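You operate a simulated robot arm through the tools that you are given. There is no shell and no other tool.

Carry out the task below with a simulated robot arm. There is one attempt and no reset: what you move stays moved.

TASK
Blow the dust off the mould named on the air card and slide it to the clean side.
Fine: use the air wand, put it back in its holder with its button off, and leave the other moulds dusty.
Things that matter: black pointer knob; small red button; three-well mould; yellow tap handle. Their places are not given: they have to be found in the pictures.

It is judged by the outcome, as a careful person would: the job done as asked, and still so three seconds after it is handed in. It fails if anything else is knocked over, pushed out of place, dropped, spilled or broken.

THE ROBOT
A 6-joint arm with a two-finger gripper, fixed in place. Base frame: the origin is on the floor under the middle of its stand, x ahead of it, y to its left, z up; the work surface is at about z = 0.765. Readings come in m, rad, newtons and seconds.
It reaches about 1.572 m from its shoulder. Its first joint turns from -2.897 to 2.897 rad. Payload 2.45 kg.
Tool frame: the origin (TCP) lies between the finger pads and is the grasp point; the fingertips stand 0.02 m ahead of it; z points along the fingers, y is the line along which they close. The gripper opens to 0.14 m; its body begins 0.168 m behind the TCP.
Orientation is that of the tool frame in the base frame, as a unit quaternion [x, y, z, w]. With the fingers straight down and closing along the base's y, the tool's x points along the base's -x, its y along +y and its z along -z.

THE INTERFACE
- The arm moves only by the tool apply_moves. Its argument "targets" is one flat list of numbers, 7 for each row, row after row: the shift along the tool's x, y, z in units of 30 mm (1.0 is 30 mm), then the turn, a rotation vector about the tool's x, y, z in units of 5 degrees (1.0 is 5 degrees), then the closure in counts, from 0 (fully open) to 255 (shut). In form: [x, y, z, ax, ay, az, grip, x, y, z, ax, ay, az, grip, ...]. A call has 1 to 20 rows; each row shifts and turns the commanded pose from where the row before left it, along the tool's axes as they then stand. A call with a number of a shift or a turn outside -1 to 1 is refused whole. Each row takes 0.2 s and may step no farther than 0.05 m and 0.15 rad from the row before; otherwise, or with a gripper value out of range, the whole call is refused. Where a pose cannot be reached the arm comes as near as it can. A force on the tool above 90 N (or 10 N above the force at the start of the call, whichever is more), or a blocked arm, ends the call early, and 0.2 s more pass. Each finger travels about 0.045 m/s and halts on what it meets, pressing with about 24 N; the grip force reading is that of the motor and also rises with nothing between the fingers. The clock runs only during rows and for 0.2 s after the last one: add rows that do not move to give the fingers time. It gives the time, the measured TCP pose, the force on the tool (base axes), the opening and the grip force at its end, in the units of the frame above (readings bear some noise), with the torque about the TCP (base axes, N m) and any sound that the robot's microphone picked up, and new pictures: "pictures" is both (left out), scene, wrist or none.
- Cameras (640 x 400 px; columns grow to the right, rows downward): "scene" is fixed at [0.2271, -0.5004, 1.4534]; the picture's right is [0.56, -0.83, 0.00], its down [-0.39, -0.26, -0.88] and it looks along [0.73, 0.50, -0.47] (base axes); focal length 299 px, centre (320, 200). "wrist" rides on the gripper at [0.078, 0.011, -0.209] in the tool frame; the picture's right is [-0.14, 0.99, 0.00], its down [-0.92, -0.13, -0.37] and it looks along [-0.37, -0.05, 0.93] (tool axes); focal length 280 px, centre (320, 200).
- probe_pixels(camera, pixels): for up to 12 pixels [column, row] of the newest picture of that camera ("zoom" is the newest enlarged one), the place [x, y, z] in the base frame of the surface seen there, good to about 0.002 m, but the place of the scene camera against the robot may be out by one fixed shift of up to 0.012 m in any direction. It takes no simulated time.
- close_up(camera, box): a new picture of the part [left, top, right, bottom] of that camera's present view, enlarged. It takes no simulated time.
- hand_in(): hands the job in; it is judged then, once.

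Open the gripper and draw the arm clear of the work before you hand the job in, unless the task says otherwise.

The tools are called after ">>>" by a JSON object that holds its "api" and its "payload". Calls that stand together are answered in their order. apply_moves: Moves the arm, as the interface text tells. Its arguments: {"type":"object","properties":{"targets":{"type":"array","items":{"type":"number"}},"pictures":{"type":"string","enum":["both","scene","wrist","none"]}},"required":["targets"]} The other tools are called the same way: probe_pixels (camera, pixels) gives the place of the surface under pixels of a picture; close_up (camera, box) takes an enlarged picture of a part of a camera's view; hand_in () hands the job in.

At the start:

```text
clock: 0.0
ee_pos: [0.6838, 0.1062, 1.3608]
tool_rot: [-0.001, 1.0, -0.001, 0.001]
contact_force: [-0.6, 0.4, -0.1]
torque: [0.01, 0.02, -0.02]
grip_width: 0.1403
grasp_force: 0.0
```

scene: 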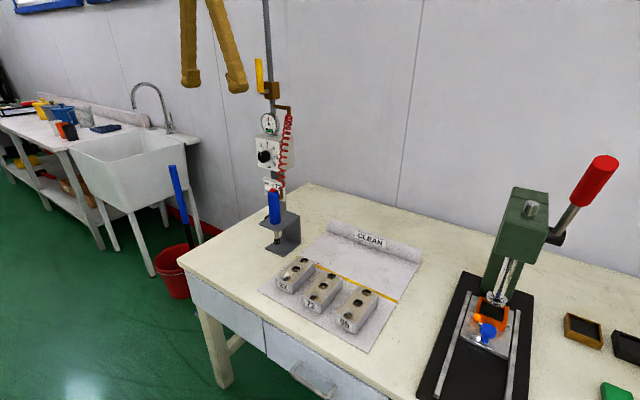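
wrist: 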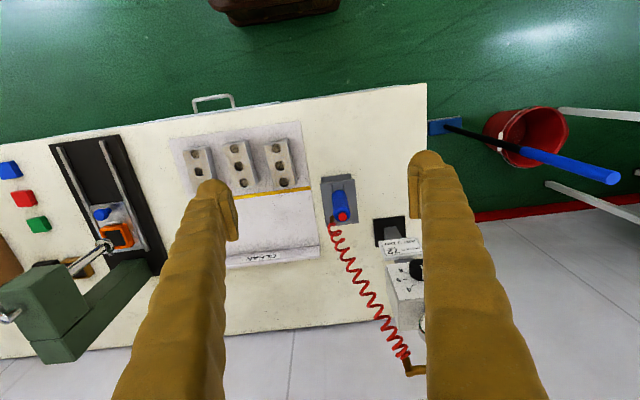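

The scene shows three moulds on a mat near (295,275), (322,290), (357,308), a blue air wand in a holder at (275,210), a regulator with a black knob at (265,156), and a yellow handle at (260,75). I will look closer at these first.

>>> {"api": "close_up", "payload": {"camera": "scene", "box": [230, 40, 330, 140]}}

>>> {"api": "close_up", "payload": {"camera": "scene", "box": [230, 120, 330, 200]}}

>>> {"api": "close_up", "payload": {"camera": "scene", "box": [240, 170, 320, 260]}}

>>> {"api": "close_up", "payload": {"camera": "scene", "box": [250, 215, 430, 355]}}

>>> {"api": "close_up", "payload": {"camera": "wrist", "box": [310, 160, 450, 260]}}

>>> {"api": "close_up", "payload": {"camera": "wrist", "box": [160, 120, 340, 270]}}

```text
4.00 times, centred on (280, 90) of scene
```

zoom: 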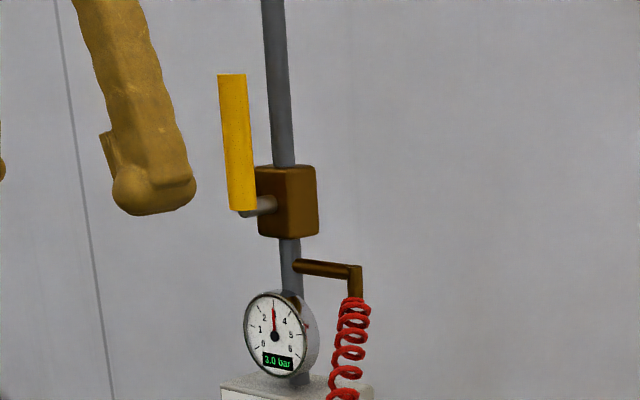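

```text
5.00 times, centred on (280, 160) of scene
```

zoom: 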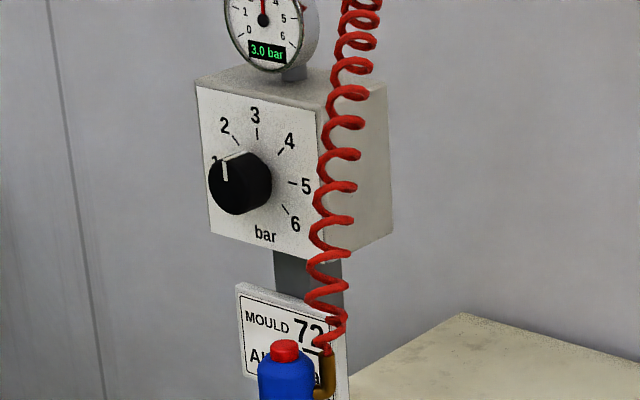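

```text
4.44 times, centred on (280, 215) of scene
```

zoom: 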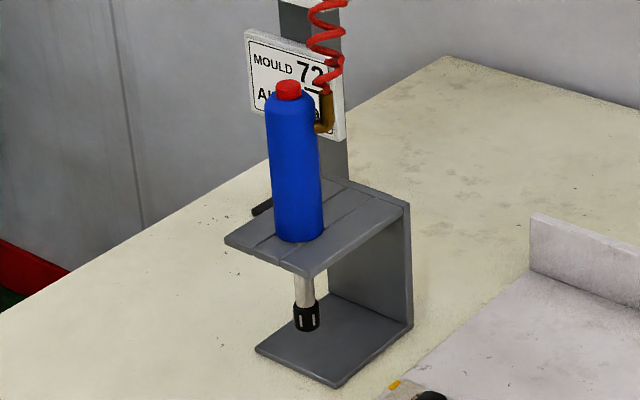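

```text
2.86 times, centred on (340, 285) of scene
```

zoom: 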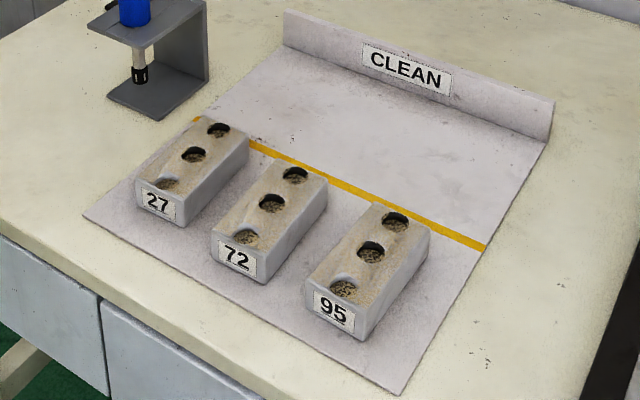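

```text
4.00 times, centred on (380, 210) of wrist
```

zoom: 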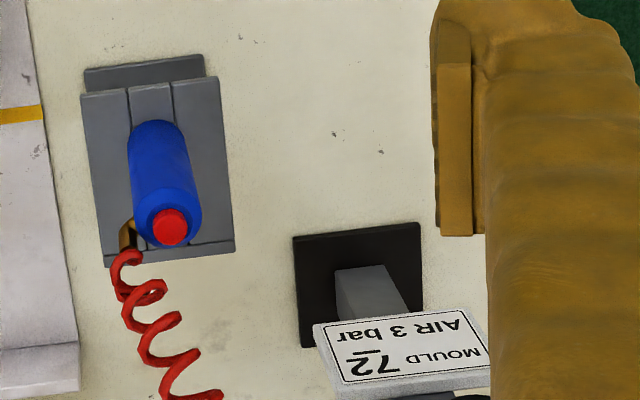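

```text
2.67 times, centred on (250, 195) of wrist
```

zoom: 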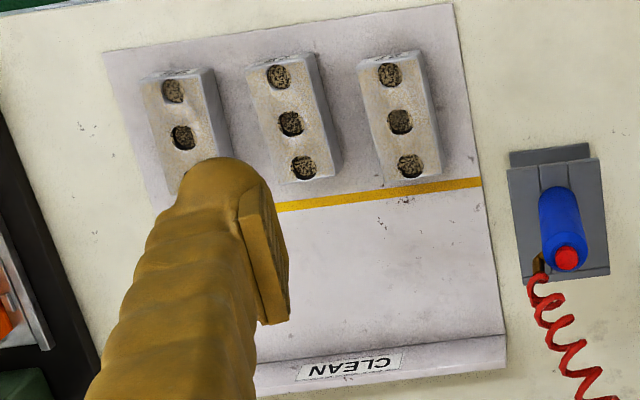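

The card reads "MOULD 72 / AIR 3 bar"; the gauge display says 3.0 bar but the knob's white pointer seems to sit near 1. I zoom in on gauge, knob and tap handle more tightly.

>>> {"api": "close_up", "payload": {"camera": "scene", "box": [255, 108, 295, 133]}}

>>> {"api": "close_up", "payload": {"camera": "scene", "box": [250, 135, 300, 175]}}

>>> {"api": "close_up", "payload": {"camera": "scene", "box": [250, 50, 290, 110]}}

>>> {"api": "close_up", "payload": {"camera": "wrist", "box": [370, 230, 440, 390]}}

```text
16.00 times, centred on (275, 120) of scene
```

zoom: 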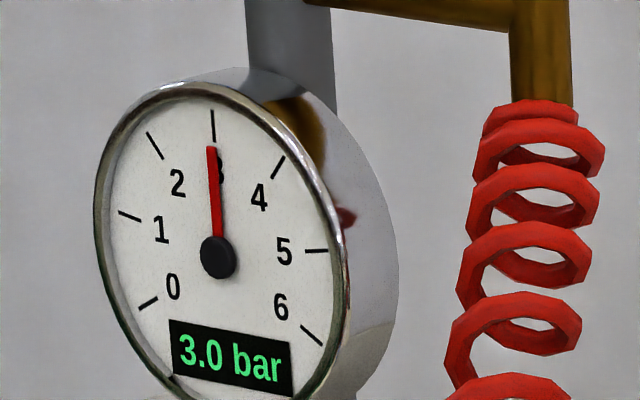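

```text
10.00 times, centred on (275, 155) of scene
```

zoom: 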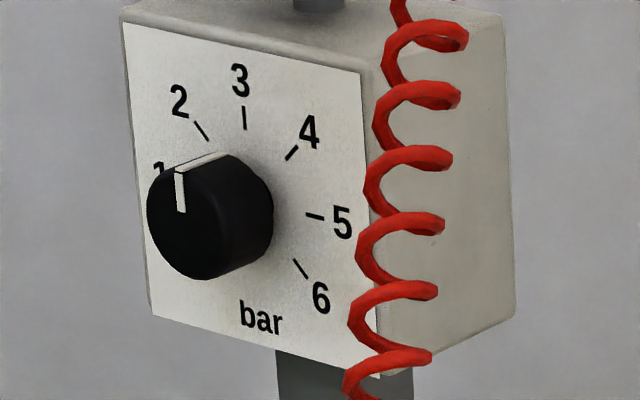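

```text
6.67 times, centred on (270, 80) of scene
```

zoom: 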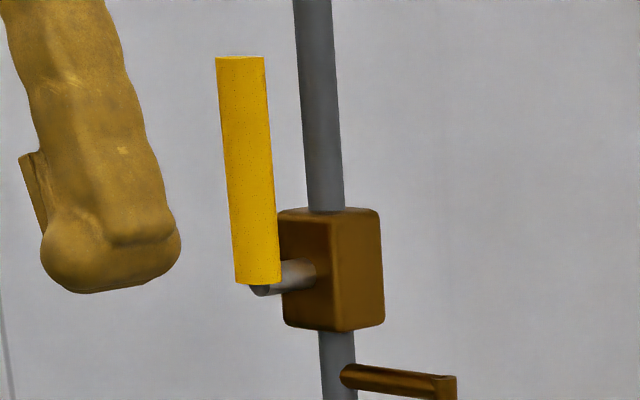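

```text
2.50 times, centred on (405, 310) of wrist
```

zoom: 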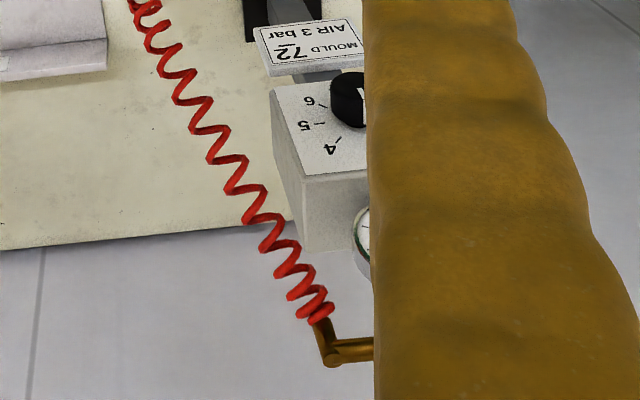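

The knob pointer is upright (at 3) and the gauge shows 3.0 bar with the tap handle along the pipe, so air at 3 bar appears ready for mould 72. I now probe wand, holder, moulds and mat for geometry.

>>> {"api": "probe_pixels", "payload": {"camera": "scene", "pixels": [[274, 189], [275, 200], [276, 215], [275, 222], [278, 240], [279, 244], [265, 227], [296, 215], [300, 250], [262, 217], [285, 200], [275, 191]]}}

>>> {"api": "probe_pixels", "payload": {"camera": "wrist", "pixels": [[341, 216], [338, 200], [333, 222], [335, 190], [349, 178], [325, 180], [356, 220], [330, 224], [326, 215], [340, 178], [322, 190], [354, 190]]}}

>>> {"api": "close_up", "payload": {"camera": "wrist", "box": [310, 165, 370, 235]}}

```text
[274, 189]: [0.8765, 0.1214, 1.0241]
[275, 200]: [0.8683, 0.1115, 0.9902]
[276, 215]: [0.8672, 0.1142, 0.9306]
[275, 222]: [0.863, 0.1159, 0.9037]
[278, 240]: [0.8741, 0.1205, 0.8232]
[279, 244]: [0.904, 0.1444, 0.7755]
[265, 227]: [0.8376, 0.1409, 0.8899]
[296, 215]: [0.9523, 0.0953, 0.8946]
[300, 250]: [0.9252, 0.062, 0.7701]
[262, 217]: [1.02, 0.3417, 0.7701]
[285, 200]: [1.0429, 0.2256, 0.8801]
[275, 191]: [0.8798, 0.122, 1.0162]
```

```text
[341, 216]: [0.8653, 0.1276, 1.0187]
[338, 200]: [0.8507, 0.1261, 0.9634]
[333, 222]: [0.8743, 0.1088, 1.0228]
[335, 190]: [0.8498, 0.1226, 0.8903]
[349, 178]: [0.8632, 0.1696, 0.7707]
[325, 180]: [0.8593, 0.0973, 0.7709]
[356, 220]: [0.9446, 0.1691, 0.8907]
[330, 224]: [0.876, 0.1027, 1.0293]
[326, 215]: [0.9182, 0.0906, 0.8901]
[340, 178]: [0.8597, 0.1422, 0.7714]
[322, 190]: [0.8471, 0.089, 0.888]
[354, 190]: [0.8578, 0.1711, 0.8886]
```

```text
5.71 times, centred on (340, 200) of wrist
```

zoom: 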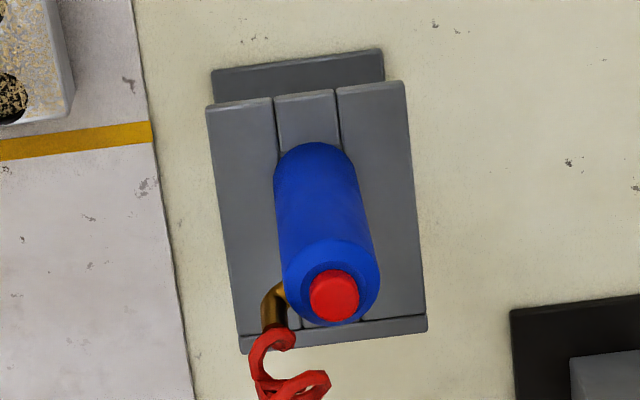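

The wand axis looks to be near (0.87, 0.126), with the handle from z≈0.89 to 1.02 and the red button on top. Next I probe the moulds, the yellow line and the mat's edges in both views.

>>> {"api": "probe_pixels", "payload": {"camera": "wrist", "pixels": [[235, 149], [239, 166], [244, 183], [277, 148], [281, 165], [285, 182], [197, 154], [201, 172], [243, 197], [300, 190], [225, 145], [252, 187]]}}

>>> {"api": "probe_pixels", "payload": {"camera": "scene", "pixels": [[328, 276], [320, 286], [312, 298], [361, 293], [355, 303], [347, 316], [301, 261], [293, 269], [285, 279], [309, 307], [323, 312], [318, 301]]}}

>>> {"api": "close_up", "payload": {"camera": "scene", "box": [295, 255, 351, 325]}}

>>> {"api": "close_up", "payload": {"camera": "wrist", "box": [180, 130, 310, 210]}}

```text
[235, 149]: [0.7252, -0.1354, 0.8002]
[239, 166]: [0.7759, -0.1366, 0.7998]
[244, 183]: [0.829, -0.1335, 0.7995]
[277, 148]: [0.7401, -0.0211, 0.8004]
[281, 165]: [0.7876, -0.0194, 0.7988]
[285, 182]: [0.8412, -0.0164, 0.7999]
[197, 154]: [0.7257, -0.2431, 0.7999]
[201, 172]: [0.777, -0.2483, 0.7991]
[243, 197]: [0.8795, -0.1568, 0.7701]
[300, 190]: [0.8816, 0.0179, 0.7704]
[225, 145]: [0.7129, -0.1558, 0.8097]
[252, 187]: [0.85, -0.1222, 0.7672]
```

```text
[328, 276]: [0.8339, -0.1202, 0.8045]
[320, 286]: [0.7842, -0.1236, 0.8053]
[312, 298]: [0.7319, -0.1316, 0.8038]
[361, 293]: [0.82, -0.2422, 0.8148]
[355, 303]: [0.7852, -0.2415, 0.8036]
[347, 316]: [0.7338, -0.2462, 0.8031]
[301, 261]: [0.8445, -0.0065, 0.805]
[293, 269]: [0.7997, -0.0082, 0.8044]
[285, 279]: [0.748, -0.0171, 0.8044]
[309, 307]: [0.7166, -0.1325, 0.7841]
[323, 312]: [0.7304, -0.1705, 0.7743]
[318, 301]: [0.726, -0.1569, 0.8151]
```

```text
5.71 times, centred on (323, 290) of scene
```

zoom: 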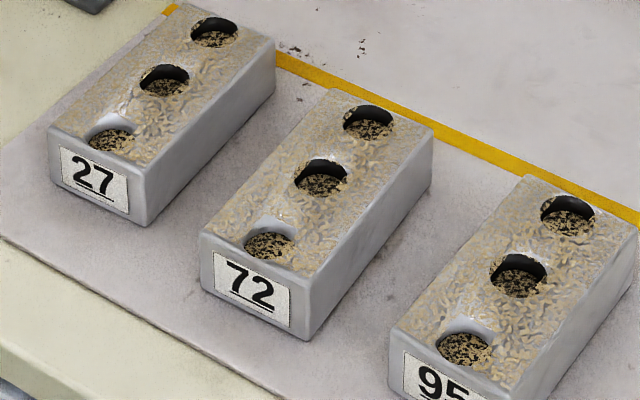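

```text
4.92 times, centred on (245, 170) of wrist
```

zoom: 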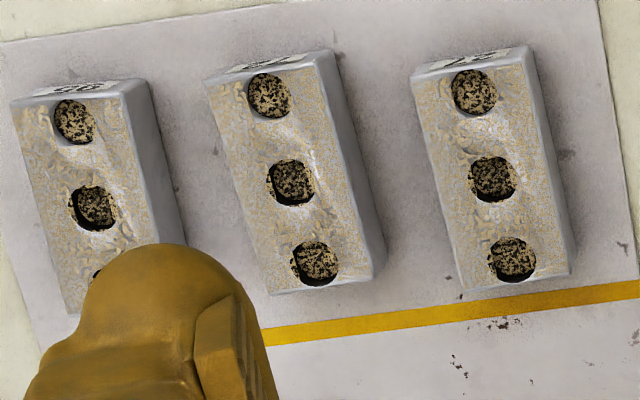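

Mould 72's wells are at roughly (0.725/0.776/0.829, -0.135), top z≈0.815, and its neighbours are about 0.11 m to either side. I now probe the hose, regulator box, card, pipe and fence for clearance.

>>> {"api": "probe_pixels", "payload": {"camera": "scene", "pixels": [[281, 187], [283, 176], [284, 165], [286, 150], [288, 135], [290, 115], [286, 108], [262, 140], [263, 157], [273, 187], [259, 75], [270, 90]]}}

>>> {"api": "probe_pixels", "payload": {"camera": "wrist", "pixels": [[339, 235], [346, 255], [361, 286], [378, 315], [398, 348], [410, 368], [388, 275], [418, 272], [400, 242], [395, 300], [265, 258], [265, 250]]}}

>>> {"api": "probe_pixels", "payload": {"camera": "scene", "pixels": [[330, 226], [370, 240], [420, 254], [330, 236], [365, 250], [413, 267], [398, 302], [320, 265], [368, 352], [260, 290], [350, 255], [375, 290]]}}

```text
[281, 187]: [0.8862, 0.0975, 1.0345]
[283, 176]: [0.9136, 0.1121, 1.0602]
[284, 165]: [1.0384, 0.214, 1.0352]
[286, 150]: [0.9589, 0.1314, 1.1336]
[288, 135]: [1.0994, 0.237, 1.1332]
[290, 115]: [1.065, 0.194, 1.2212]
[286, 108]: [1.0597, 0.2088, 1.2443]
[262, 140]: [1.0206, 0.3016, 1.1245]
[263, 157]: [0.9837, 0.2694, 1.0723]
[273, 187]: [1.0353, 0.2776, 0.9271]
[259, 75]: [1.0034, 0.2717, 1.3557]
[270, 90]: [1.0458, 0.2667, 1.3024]
```

```text
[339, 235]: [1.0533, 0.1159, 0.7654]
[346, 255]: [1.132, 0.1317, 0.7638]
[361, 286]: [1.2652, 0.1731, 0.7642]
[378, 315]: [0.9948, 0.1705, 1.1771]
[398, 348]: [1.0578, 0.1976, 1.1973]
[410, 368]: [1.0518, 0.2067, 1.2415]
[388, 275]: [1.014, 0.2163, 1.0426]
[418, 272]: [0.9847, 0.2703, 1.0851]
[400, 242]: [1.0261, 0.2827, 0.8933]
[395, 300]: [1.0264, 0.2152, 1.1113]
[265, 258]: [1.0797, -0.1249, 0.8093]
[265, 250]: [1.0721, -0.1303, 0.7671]
```

```text
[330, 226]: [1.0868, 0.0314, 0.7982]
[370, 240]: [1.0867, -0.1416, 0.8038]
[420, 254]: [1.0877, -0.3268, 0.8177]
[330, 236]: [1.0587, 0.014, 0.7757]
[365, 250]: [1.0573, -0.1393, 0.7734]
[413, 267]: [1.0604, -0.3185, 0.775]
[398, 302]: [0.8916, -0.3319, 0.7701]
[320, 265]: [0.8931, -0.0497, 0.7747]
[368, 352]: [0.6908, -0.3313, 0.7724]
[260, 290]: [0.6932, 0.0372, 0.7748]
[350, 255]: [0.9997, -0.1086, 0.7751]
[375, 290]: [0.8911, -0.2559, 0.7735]
```

The hose runs from (0.88,0.10,1.03) up to (1.055,0.205,1.24), so I will tilt the tool 45° (fingers forward and down) to stay clear of it. I turn about tool y with the gripper open, then drop by 0.2 m for a closer view of the wand.

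>>> {"api": "apply_moves", "payload": {"targets": [0, 0, 0, 0, -1, 0, 0, 0, 0, 0, 0, -1, 0, 0, 0, 0, 0, 0, -1, 0, 0, 0, 0, 0, 0, -1, 0, 0, 0, 0, 0, 0, -1, 0, 0, 0, 0, 0, 0, -1, 0, 0, 0, 0, 0, 0, -1, 0, 0, 0, 0, 0, 0, -1, 0, 0, 0, 0, 0, 0, -1, 0, 0, 0.943, 0.133, 0.943, 0, 0, 0, 0, 0.943, 0.133, 0.943, 0, 0, 0, 0, 0.943, 0.133, 0.943, 0, 0, 0, 0, 0.943, 0.133, 0.943, 0, 0, 0, 0, 0.943, 0.133, 0.943, 0, 0, 0, 0, 0, 0, 0, 0, 0, 0, 0]}}

```text
clock: 3.2
ee_pos: [0.6836, 0.125, 1.1603]
tool_rot: [0.0, 0.924, -0.002, 0.383]
contact_force: [-0.4, -0.6, 0.3]
torque: [0.01, -0.02, -0.01]
grip_width: 0.1401
grasp_force: 0.1
```

scene: 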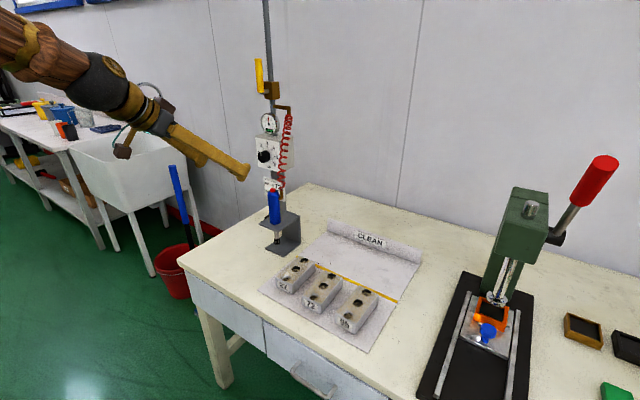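
wrist: 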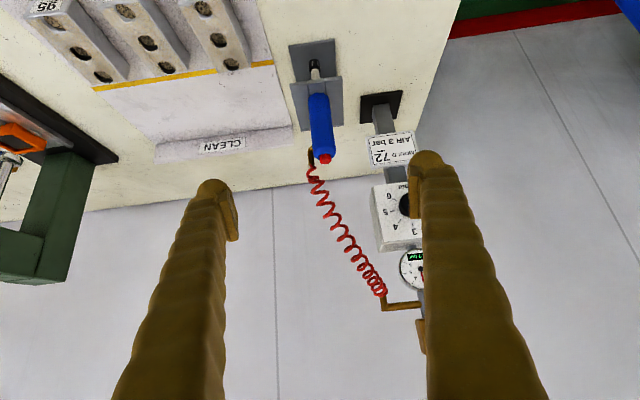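

The wand stands at (320,125) in the wrist view with its button at (325,158) and the elbow on its left (-y) side. I zoom in and probe points on handle, button and holder.

>>> {"api": "close_up", "payload": {"camera": "wrist", "box": [280, 30, 360, 190]}}

>>> {"api": "close_up", "payload": {"camera": "wrist", "box": [290, 85, 354, 125]}}

>>> {"api": "close_up", "payload": {"camera": "wrist", "box": [295, 140, 343, 170]}}

>>> {"api": "probe_pixels", "payload": {"camera": "wrist", "pixels": [[325, 160], [325, 157], [320, 158], [330, 158], [318, 110], [312, 110], [325, 110], [322, 140], [313, 140], [332, 140], [315, 64], [313, 75]]}}

```text
2.50 times, centred on (320, 110) of wrist
```

zoom: 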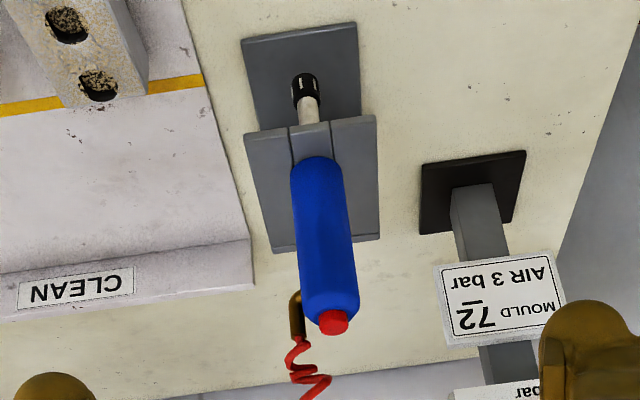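

```text
10.00 times, centred on (322, 105) of wrist
```

zoom: 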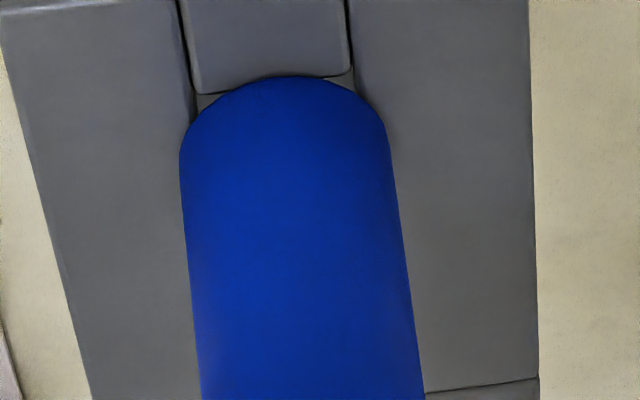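

```text
13.33 times, centred on (319, 155) of wrist
```

zoom: 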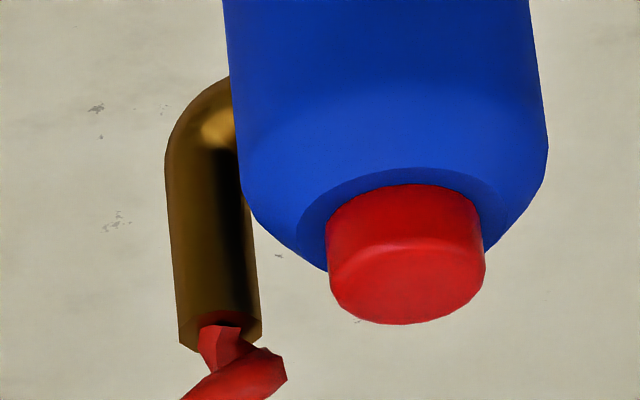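

```text
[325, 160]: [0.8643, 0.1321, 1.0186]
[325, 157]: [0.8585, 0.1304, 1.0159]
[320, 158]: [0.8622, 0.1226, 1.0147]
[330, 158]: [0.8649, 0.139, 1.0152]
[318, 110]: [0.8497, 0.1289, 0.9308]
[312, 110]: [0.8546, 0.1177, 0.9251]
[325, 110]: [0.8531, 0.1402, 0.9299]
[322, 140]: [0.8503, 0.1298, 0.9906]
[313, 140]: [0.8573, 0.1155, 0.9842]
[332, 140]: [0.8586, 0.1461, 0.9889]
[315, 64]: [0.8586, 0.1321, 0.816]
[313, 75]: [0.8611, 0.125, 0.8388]
```

The wand axis comes out at about (0.870, 0.130), handle radius 0.02, button top at z≈1.02, nozzle tip near z≈0.805. I probe the elbow and start of the hose to see how much room the closed fingertips have when pressing the button.

>>> {"api": "probe_pixels", "payload": {"camera": "wrist", "pixels": [[310, 150], [308, 156], [311, 163], [309, 165], [312, 168], [318, 182], [325, 162], [325, 158], [328, 161], [322, 162], [325, 153], [313, 180]]}}

>>> {"api": "close_up", "payload": {"camera": "wrist", "box": [295, 140, 375, 260]}}

>>> {"api": "close_up", "payload": {"camera": "scene", "box": [110, 90, 290, 210]}}

```text
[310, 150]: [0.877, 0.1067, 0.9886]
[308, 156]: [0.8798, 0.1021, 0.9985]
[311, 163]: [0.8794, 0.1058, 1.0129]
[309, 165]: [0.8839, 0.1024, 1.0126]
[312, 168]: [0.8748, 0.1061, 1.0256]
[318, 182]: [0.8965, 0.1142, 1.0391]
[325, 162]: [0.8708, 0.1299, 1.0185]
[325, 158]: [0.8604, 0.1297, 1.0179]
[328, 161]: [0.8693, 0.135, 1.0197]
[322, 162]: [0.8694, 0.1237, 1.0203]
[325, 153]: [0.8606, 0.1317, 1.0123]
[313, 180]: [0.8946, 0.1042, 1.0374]
```

```text
3.33 times, centred on (335, 200) of wrist
```

zoom: 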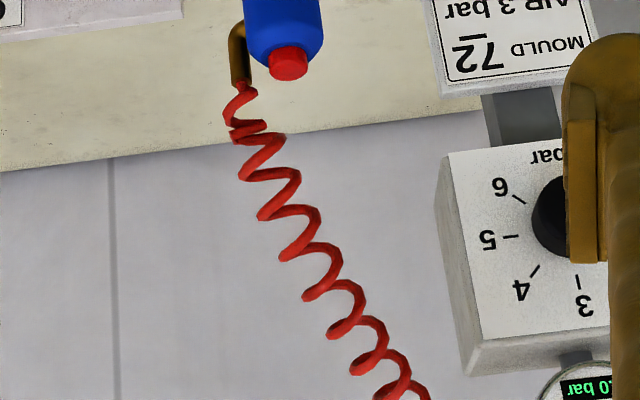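

```text
3.33 times, centred on (200, 150) of scene
```

zoom: 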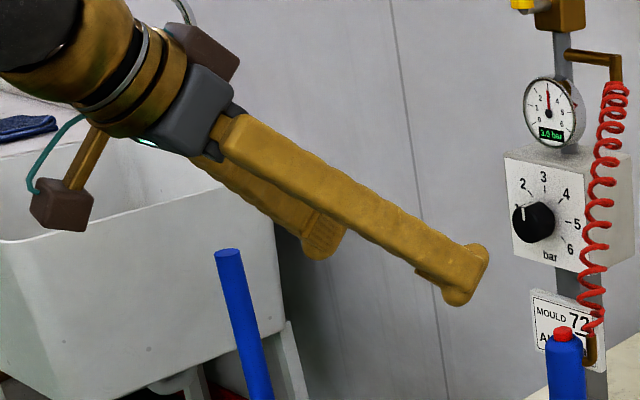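

The gauge in this last enlarged view may read differently from before, so I check it and the knob again.

>>> {"api": "close_up", "payload": {"camera": "scene", "box": [255, 108, 295, 133]}}

>>> {"api": "close_up", "payload": {"camera": "wrist", "box": [370, 180, 434, 300]}}

```text
16.00 times, centred on (275, 120) of scene
```

zoom: 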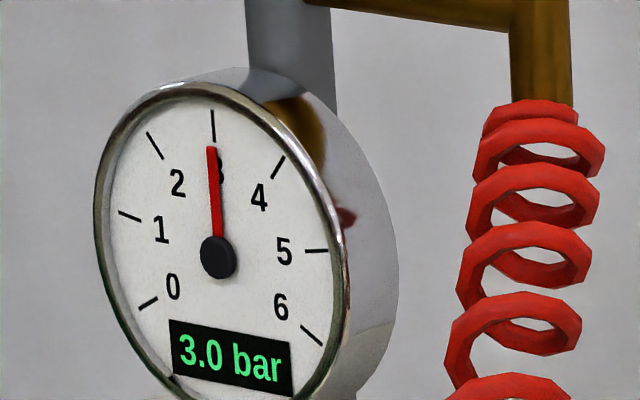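

```text
3.33 times, centred on (402, 240) of wrist
```

zoom: 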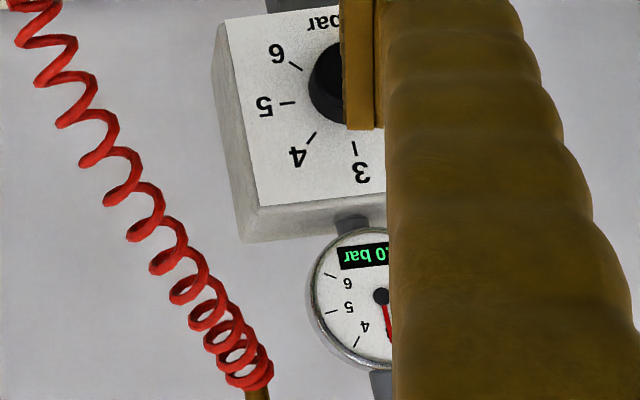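

The gauge still shows 3.0 bar, so the air is set as the card asks. I close the fingers and bring them above the button at about (0.860, 0.143, 1.08), keeping the -y finger over the button and off the elbow.

>>> {"api": "apply_moves", "payload": {"targets": [0, 0, 0, 0, 0, 0, 255, 0, 0, 0, 0, 0, 0, 255, -0.408, 0.1, 0.958, 0, 0, 0, 255, -0.408, 0.1, 0.958, 0, 0, 0, 255, -0.408, 0.1, 0.958, 0, 0, 0, 255, -0.408, 0.1, 0.958, 0, 0, 0, 255, -0.408, 0.1, 0.958, 0, 0, 0, 255, -0.408, 0.1, 0.958, 0, 0, 0, 255, 0, 0, 0, 0, 0, 0, 255]}}

```text
clock: 5.2
ee_pos: [0.8561, 0.1434, 1.0889]
tool_rot: [0.0, 0.924, -0.001, 0.383]
contact_force: [0.4, -0.2, -0.4]
torque: [0.01, -0.03, 0.0]
grip_width: 0.0
grasp_force: 23.7
```

scene: 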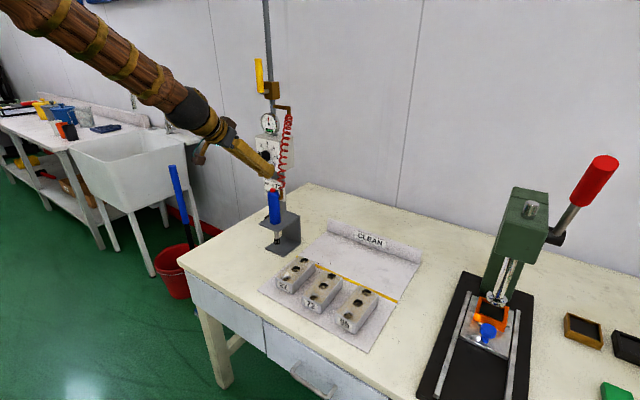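
wrist: 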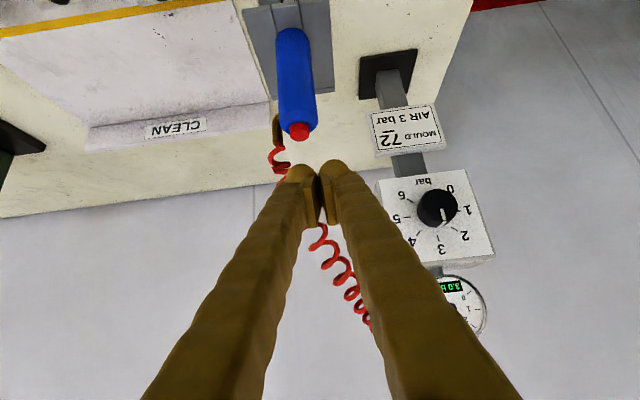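

The closed fingertips hang just above the button; the button is at wrist (299,131) and tips at about (320,175). I zoom in to see exactly where the tips sit relative to the button.

>>> {"api": "close_up", "payload": {"camera": "wrist", "box": [256, 90, 384, 250]}}

>>> {"api": "close_up", "payload": {"camera": "scene", "box": [225, 130, 305, 230]}}

>>> {"api": "probe_pixels", "payload": {"camera": "wrist", "pixels": [[300, 134], [300, 138], [300, 130], [300, 170], [340, 165], [310, 175], [328, 175], [294, 134], [306, 134], [320, 190], [275, 130], [275, 152]]}}

```text
2.50 times, centred on (320, 170) of wrist
```

zoom: 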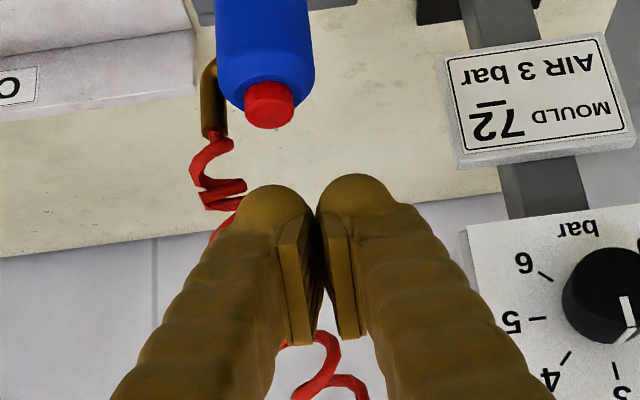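

```text
4.00 times, centred on (265, 180) of scene
```

zoom: 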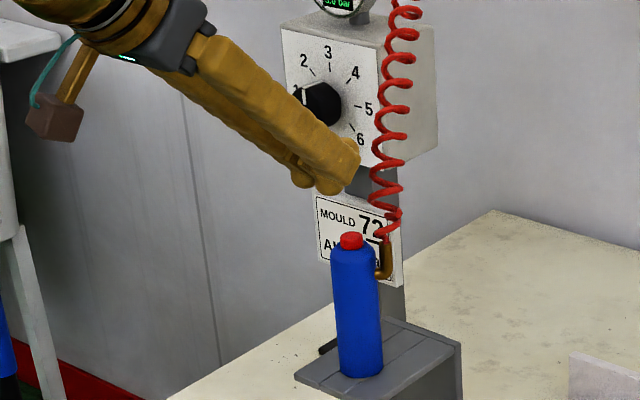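

```text
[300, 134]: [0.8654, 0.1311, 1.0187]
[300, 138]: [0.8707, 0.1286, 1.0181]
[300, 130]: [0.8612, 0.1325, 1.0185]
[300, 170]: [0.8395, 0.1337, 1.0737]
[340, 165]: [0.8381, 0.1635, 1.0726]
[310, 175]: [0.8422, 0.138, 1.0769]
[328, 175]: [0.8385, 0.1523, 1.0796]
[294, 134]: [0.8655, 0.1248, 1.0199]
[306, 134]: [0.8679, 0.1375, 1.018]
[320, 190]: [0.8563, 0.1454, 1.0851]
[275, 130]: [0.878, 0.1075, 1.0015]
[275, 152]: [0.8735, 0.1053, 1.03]
```

The left (-y) fingertip centre is near (0.84, 0.134), and the button top is at (0.869, 0.130, 1.019). I shift +8 mm in x and lower by 35 mm to be just above the button.

>>> {"api": "apply_moves", "payload": {"targets": [0.318, -0.02, 0.507, 0, 0, 0, 255, 0.318, -0.02, 0.507, 0, 0, 0, 255, 0, 0, 0, 0, 0, 0, 255]}}

```text
clock: 6.0
ee_pos: [0.8646, 0.143, 1.0554]
tool_rot: [0.0, 0.924, -0.002, 0.383]
contact_force: [0.3, 0.8, 0.1]
torque: [0.0, -0.02, 0.03]
grip_width: 0.0002
grasp_force: 24.1
```

scene: 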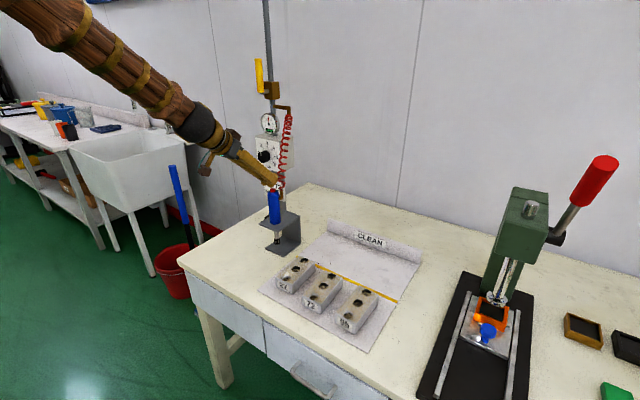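
wrist: 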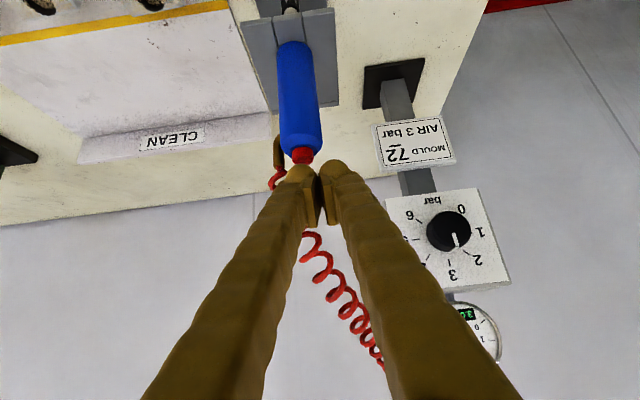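

The left fingertip now sits just over the button at wrist (302,158) with no contact force. I lower in 2 mm steps and watch the force.

>>> {"api": "apply_moves", "payload": {"targets": [0.0471, 0, 0.0471, 0, 0, 0, 255, 0.0471, 0, 0.0471, 0, 0, 0, 255, 0.0471, 0, 0.0471, 0, 0, 0, 255], "pictures": "wrist"}}

```text
clock: 6.8
ee_pos: [0.8637, 0.1431, 1.0501]
tool_rot: [0.0, 0.924, -0.002, 0.383]
contact_force: [0.1, 0.2, -0.9]
torque: [0.02, -0.02, -0.01]
grip_width: 0.0
grasp_force: 23.7
```

wrist: 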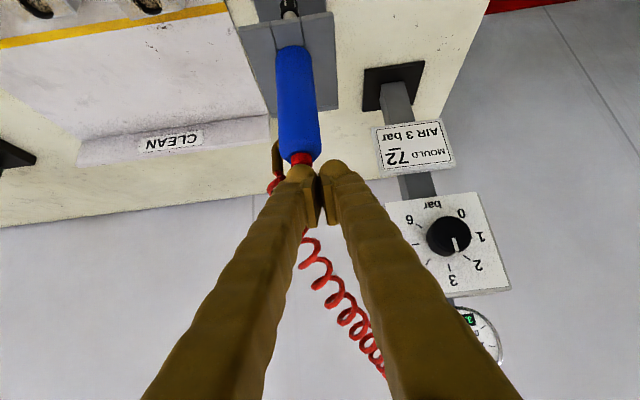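

Still no contact at TCP z=1.050. I continue with 2 mm steps.

>>> {"api": "apply_moves", "payload": {"targets": [0.0471, 0, 0.0471, 0, 0, 0, 255, 0.0471, 0, 0.0471, 0, 0, 0, 255], "pictures": "wrist"}}

```text
clock: 7.4
ee_pos: [0.8649, 0.1433, 1.0461]
tool_rot: [0.0, 0.924, -0.001, 0.383]
contact_force: [-0.3, 0.5, -0.1]
torque: [-0.01, -0.01, 0.02]
grip_width: 0.0
grasp_force: 23.8
```

wrist: 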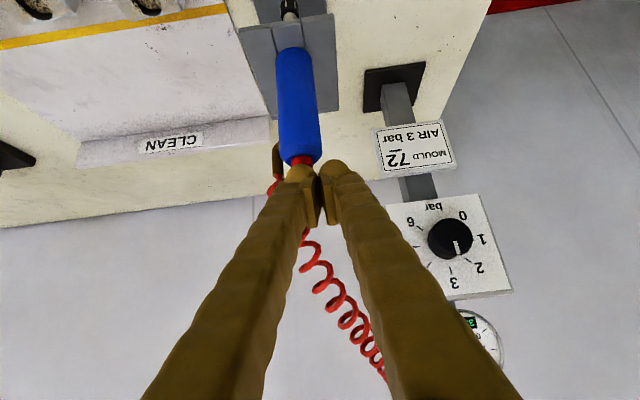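

No contact force yet at z=1.046. I go on by another 2 mm twice.

>>> {"api": "apply_moves", "payload": {"targets": [0.0471, 0, 0.0471, 0, 0, 0, 255, 0.0471, 0, 0.0471, 0, 0, 0, 255], "pictures": "wrist"}}

```text
clock: 8.0
ee_pos: [0.8671, 0.143, 1.042]
tool_rot: [0.0, 0.923, -0.001, 0.384]
contact_force: [0.3, -0.2, -0.1]
torque: [0.0, 0.0, -0.03]
grip_width: 0.0
grasp_force: 23.0
```

wrist: 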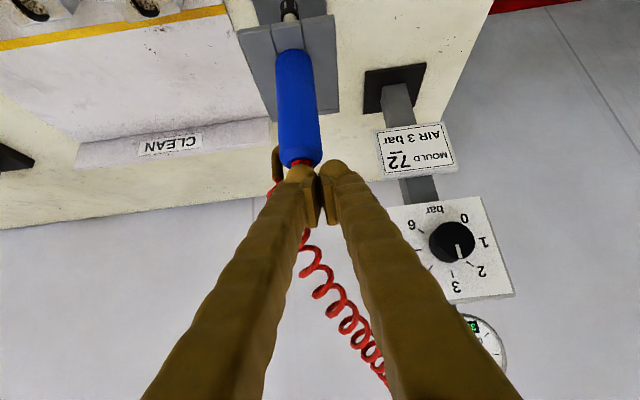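

At z=1.042 there is still no contact; the tip must be within a few mm. I continue with 1.5 mm steps.

>>> {"api": "apply_moves", "payload": {"targets": [0.0353, 0, 0.0353, 0, 0, 0, 255, 0.0353, 0, 0.0353, 0, 0, 0, 255], "pictures": "scene"}}

>>> {"api": "close_up", "payload": {"camera": "scene", "box": [245, 165, 301, 225]}}

>>> {"api": "close_up", "payload": {"camera": "wrist", "box": [260, 110, 360, 210]}}

```text
clock: 8.6
ee_pos: [0.8661, 0.1434, 1.0383]
tool_rot: [0.0, 0.924, -0.001, 0.383]
contact_force: [-0.3, -0.1, 1.4]
torque: [-0.02, 0.02, 0.03]
grip_width: 0.0
grasp_force: 23.7
heard: click
```

scene: 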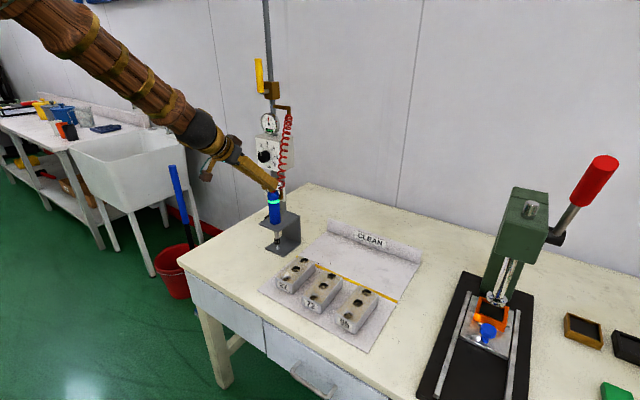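

```text
6.67 times, centred on (273, 195) of scene
```

zoom: 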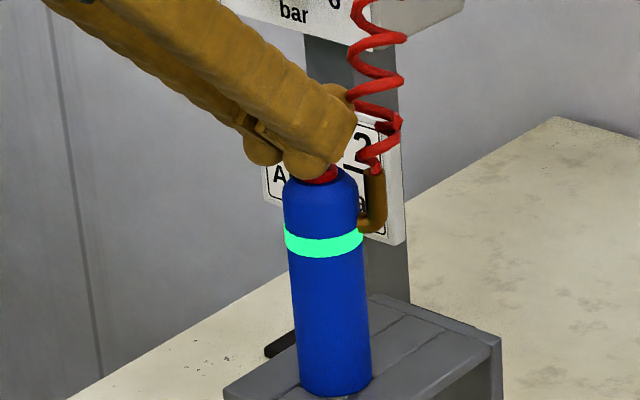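

```text
4.00 times, centred on (310, 160) of wrist
```

zoom: 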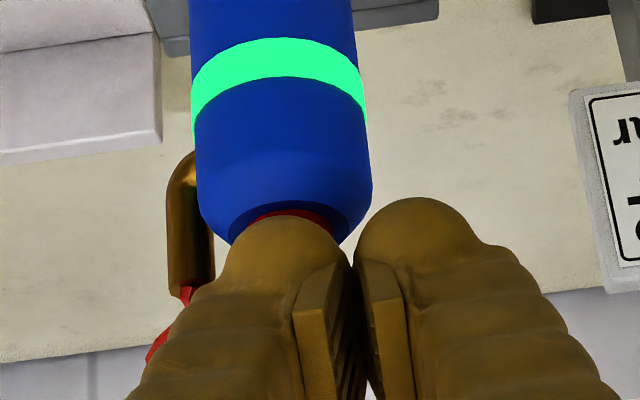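

A click was heard and a green ring lit up on the handle: the button is on. I lift straight up 40 mm to see whether it stays latched.

>>> {"api": "apply_moves", "payload": {"targets": [-0.471, 0, -0.471, 0, 0, 0, 255, -0.471, 0, -0.471, 0, 0, 0, 255, 0, 0, 0, 0, 0, 0, 255]}}

>>> {"api": "close_up", "payload": {"camera": "scene", "box": [235, 165, 315, 265]}}

>>> {"api": "close_up", "payload": {"camera": "scene", "box": [255, 108, 295, 133]}}

```text
clock: 9.4
ee_pos: [0.865, 0.1428, 1.0799]
tool_rot: [0.0, 0.924, -0.002, 0.383]
contact_force: [-0.5, -1.3, 0.6]
torque: [0.0, 0.02, 0.01]
grip_width: 0.0
grasp_force: 23.9
```

scene: 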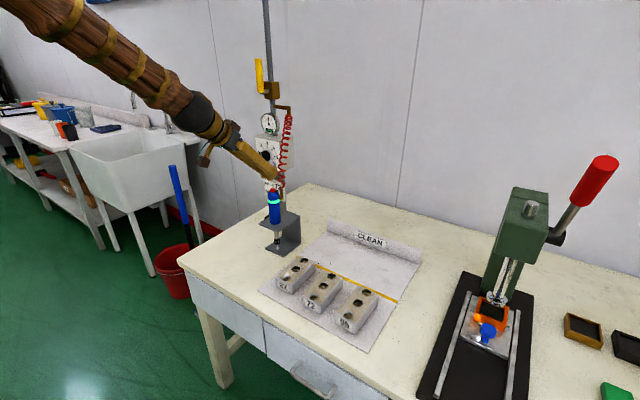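
wrist: 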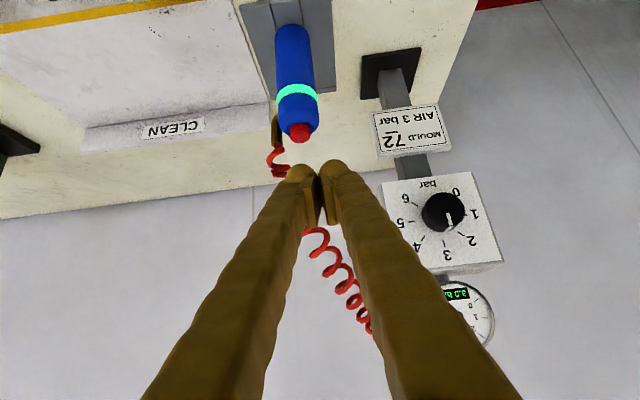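

```text
4.00 times, centred on (275, 215) of scene
```

zoom: 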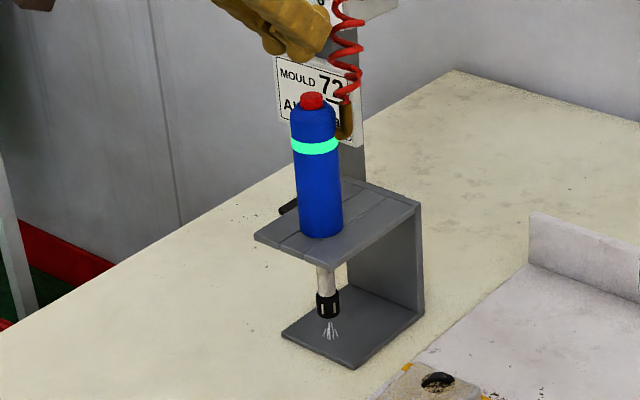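

```text
16.00 times, centred on (275, 120) of scene
```

zoom: 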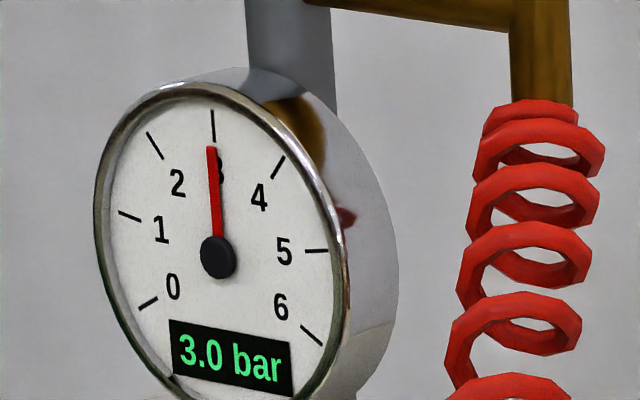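

The button stays latched: ring green, and air streaks show at the nozzle at zoom (330,330), gauge steady at 3.0 bar. I back off, open the gripper, and line up 0.15 m short of a grip on the handle.

>>> {"api": "apply_moves", "payload": {"targets": [0, 0, -1, 0, 0, 0, 255, 0, 0, -1, 0, 0, 0, 255, 0, 0, -1, 0, 0, 0, 0, 0, 0, -1, 0, 0, 0, 0, 0, 0, -1, 0, 0, 0, 0, 0.795, -0.108, 0.854, 0, 0, 0, 0, 0.795, -0.108, 0.854, 0, 0, 0, 0, 0.795, -0.108, 0.854, 0, 0, 0, 0, 0.795, -0.108, 0.854, 0, 0, 0, 0, 0, 0, 0, 0, 0, 0, 0, 0, 0, 0, 0, 0, 0, 0]}}

```text
clock: 11.8
ee_pos: [0.7645, 0.1291, 1.0485]
tool_rot: [0.0, 0.924, -0.002, 0.383]
contact_force: [0.1, -0.2, 0.4]
torque: [0.01, 0.02, 0.01]
grip_width: 0.1399
grasp_force: 0.1
```

scene: 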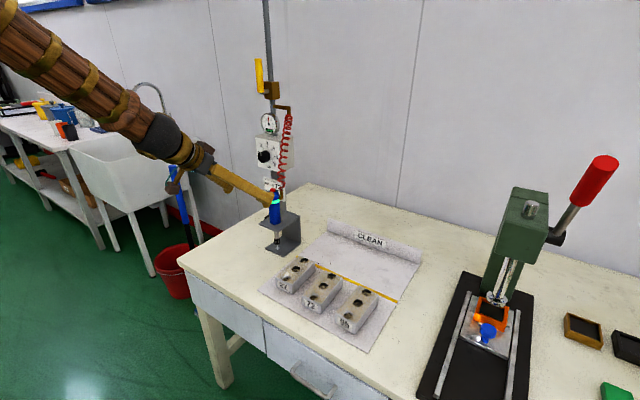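
wrist: 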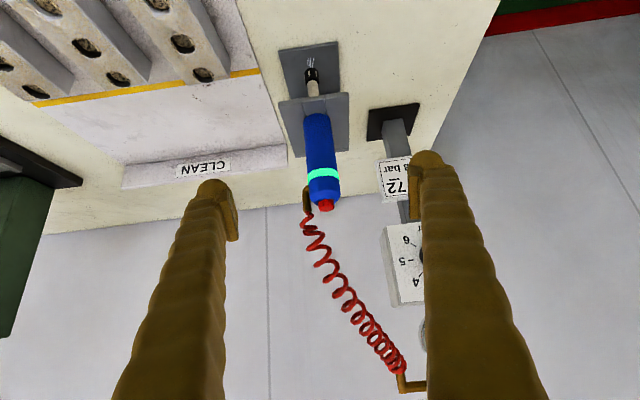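

The fingers straddle the wand (wand at wrist (322,160), tips at (215,190) and (430,165)). I probe the handle again for its exact centre line before moving in.

>>> {"api": "probe_pixels", "payload": {"camera": "wrist", "pixels": [[320, 145], [308, 145], [332, 145], [316, 125], [306, 125], [328, 125], [312, 75], [311, 70], [307, 78], [317, 78], [312, 88], [320, 155]]}}

>>> {"api": "close_up", "payload": {"camera": "wrist", "box": [270, 35, 370, 215]}}

```text
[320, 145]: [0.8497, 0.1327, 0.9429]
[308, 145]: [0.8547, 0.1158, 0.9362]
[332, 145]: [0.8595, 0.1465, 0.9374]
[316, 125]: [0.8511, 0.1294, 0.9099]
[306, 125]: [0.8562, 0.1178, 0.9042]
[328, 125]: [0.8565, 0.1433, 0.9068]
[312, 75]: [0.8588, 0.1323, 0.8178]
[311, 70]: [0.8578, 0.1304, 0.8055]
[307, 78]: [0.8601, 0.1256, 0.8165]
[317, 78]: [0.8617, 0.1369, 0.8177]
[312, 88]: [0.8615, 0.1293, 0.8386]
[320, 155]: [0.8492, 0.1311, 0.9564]
```

```text
2.22 times, centred on (320, 125) of wrist
```

zoom: 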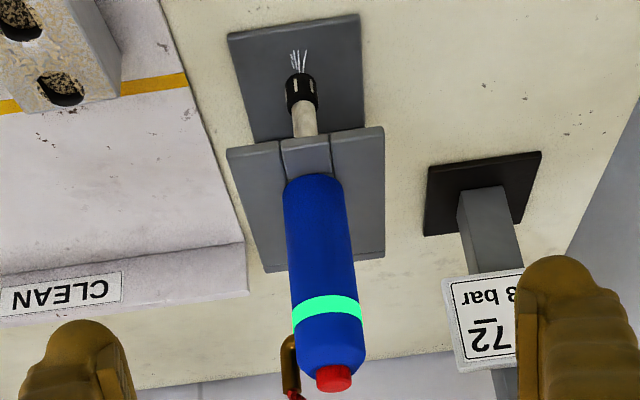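

The wand axis is at (0.8695, 0.1305). I move in along the tool axis to a TCP of about (0.870, 0.1305, 0.940), gripper still open.

>>> {"api": "apply_moves", "payload": {"targets": [0.012, 0.008, 0.84, 0, 0, 0, 0, 0.012, 0.008, 0.84, 0, 0, 0, 0, 0.012, 0.008, 0.84, 0, 0, 0, 0, 0.012, 0.008, 0.84, 0, 0, 0, 0, 0.012, 0.008, 0.84, 0, 0, 0, 0, 0.012, 0.008, 0.84, 0, 0, 0, 0, 0, 0, 0, 0, 0, 0, 0]}}

>>> {"api": "close_up", "payload": {"camera": "scene", "box": [225, 165, 325, 265]}}

```text
clock: 13.4
ee_pos: [0.8685, 0.132, 0.9377]
tool_rot: [0.0, 0.924, -0.001, 0.383]
contact_force: [0.3, 0.5, 0.1]
torque: [-0.01, 0.02, -0.01]
grip_width: 0.1398
grasp_force: 0.1
```

scene: 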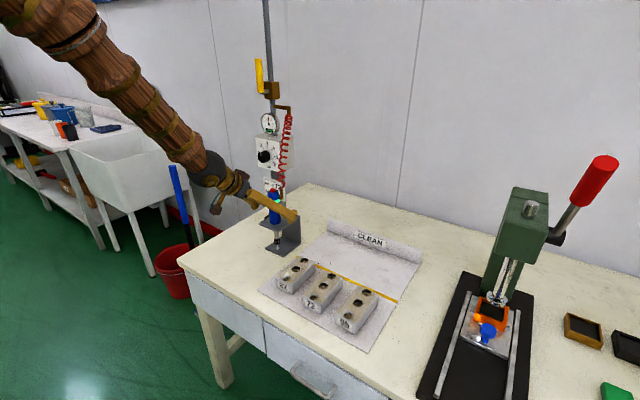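
wrist: 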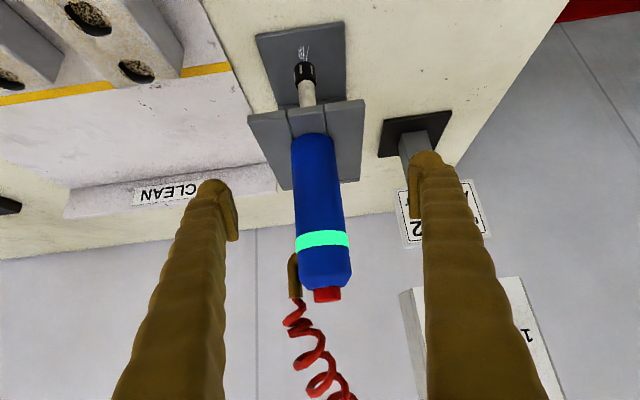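

```text
4.00 times, centred on (275, 215) of scene
```

zoom: 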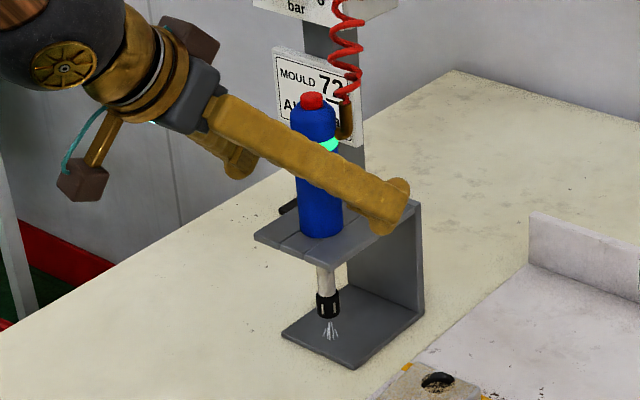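

The fingers straddle the handle with TCP at (0.8685,0.132,0.938), below the elbow. I close the gripper on the handle.

>>> {"api": "apply_moves", "payload": {"targets": [0, 0, 0, 0, 0, 0, 255, 0, 0, 0, 0, 0, 0, 255, 0, 0, 0, 0, 0, 0, 255, 0, 0, 0, 0, 0, 0, 255, 0, 0, 0, 0, 0, 0, 255, 0, 0, 0, 0, 0, 0, 255, 0, 0, 0, 0, 0, 0, 255, 0, 0, 0, 0, 0, 0, 255]}}

>>> {"api": "close_up", "payload": {"camera": "scene", "box": [225, 165, 325, 265]}}

>>> {"api": "close_up", "payload": {"camera": "wrist", "box": [230, 10, 430, 310]}}

```text
clock: 15.2
ee_pos: [0.8693, 0.132, 0.9395]
tool_rot: [0.0, 0.923, -0.002, 0.384]
contact_force: [1.8, -5.5, 7.0]
torque: [-0.14, -0.11, -0.03]
grip_width: 0.0364
grasp_force: 24.3
```

scene: 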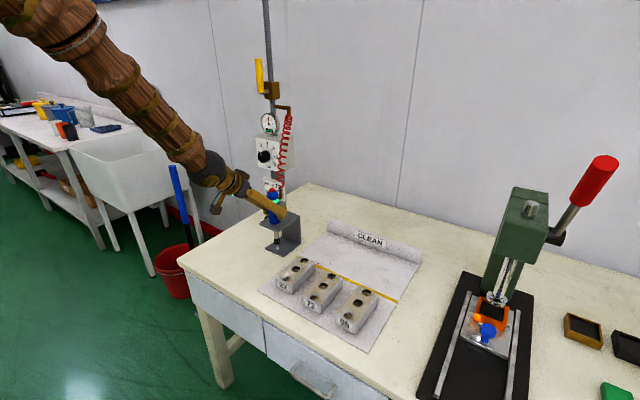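
wrist: 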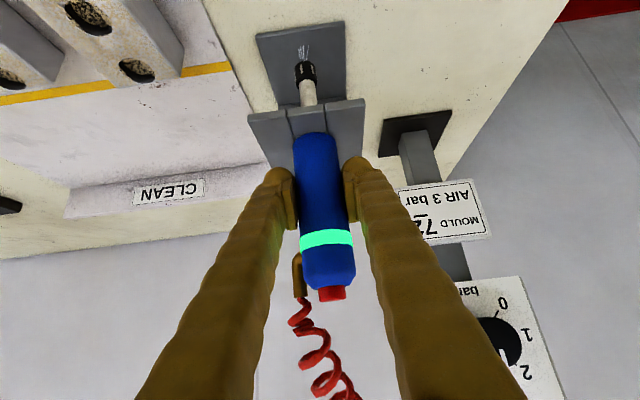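

```text
4.00 times, centred on (275, 215) of scene
```

zoom: 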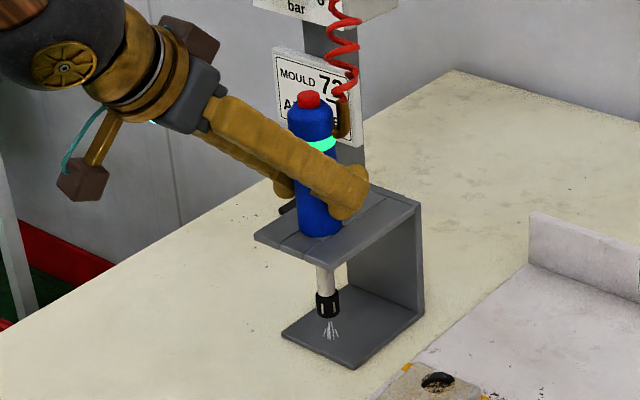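

```text
1.33 times, centred on (330, 160) of wrist
```

zoom: 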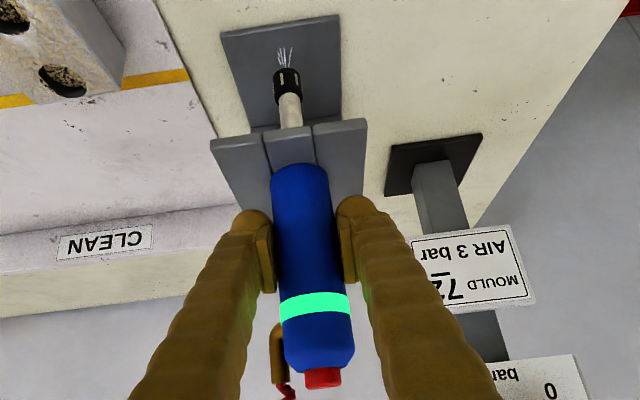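

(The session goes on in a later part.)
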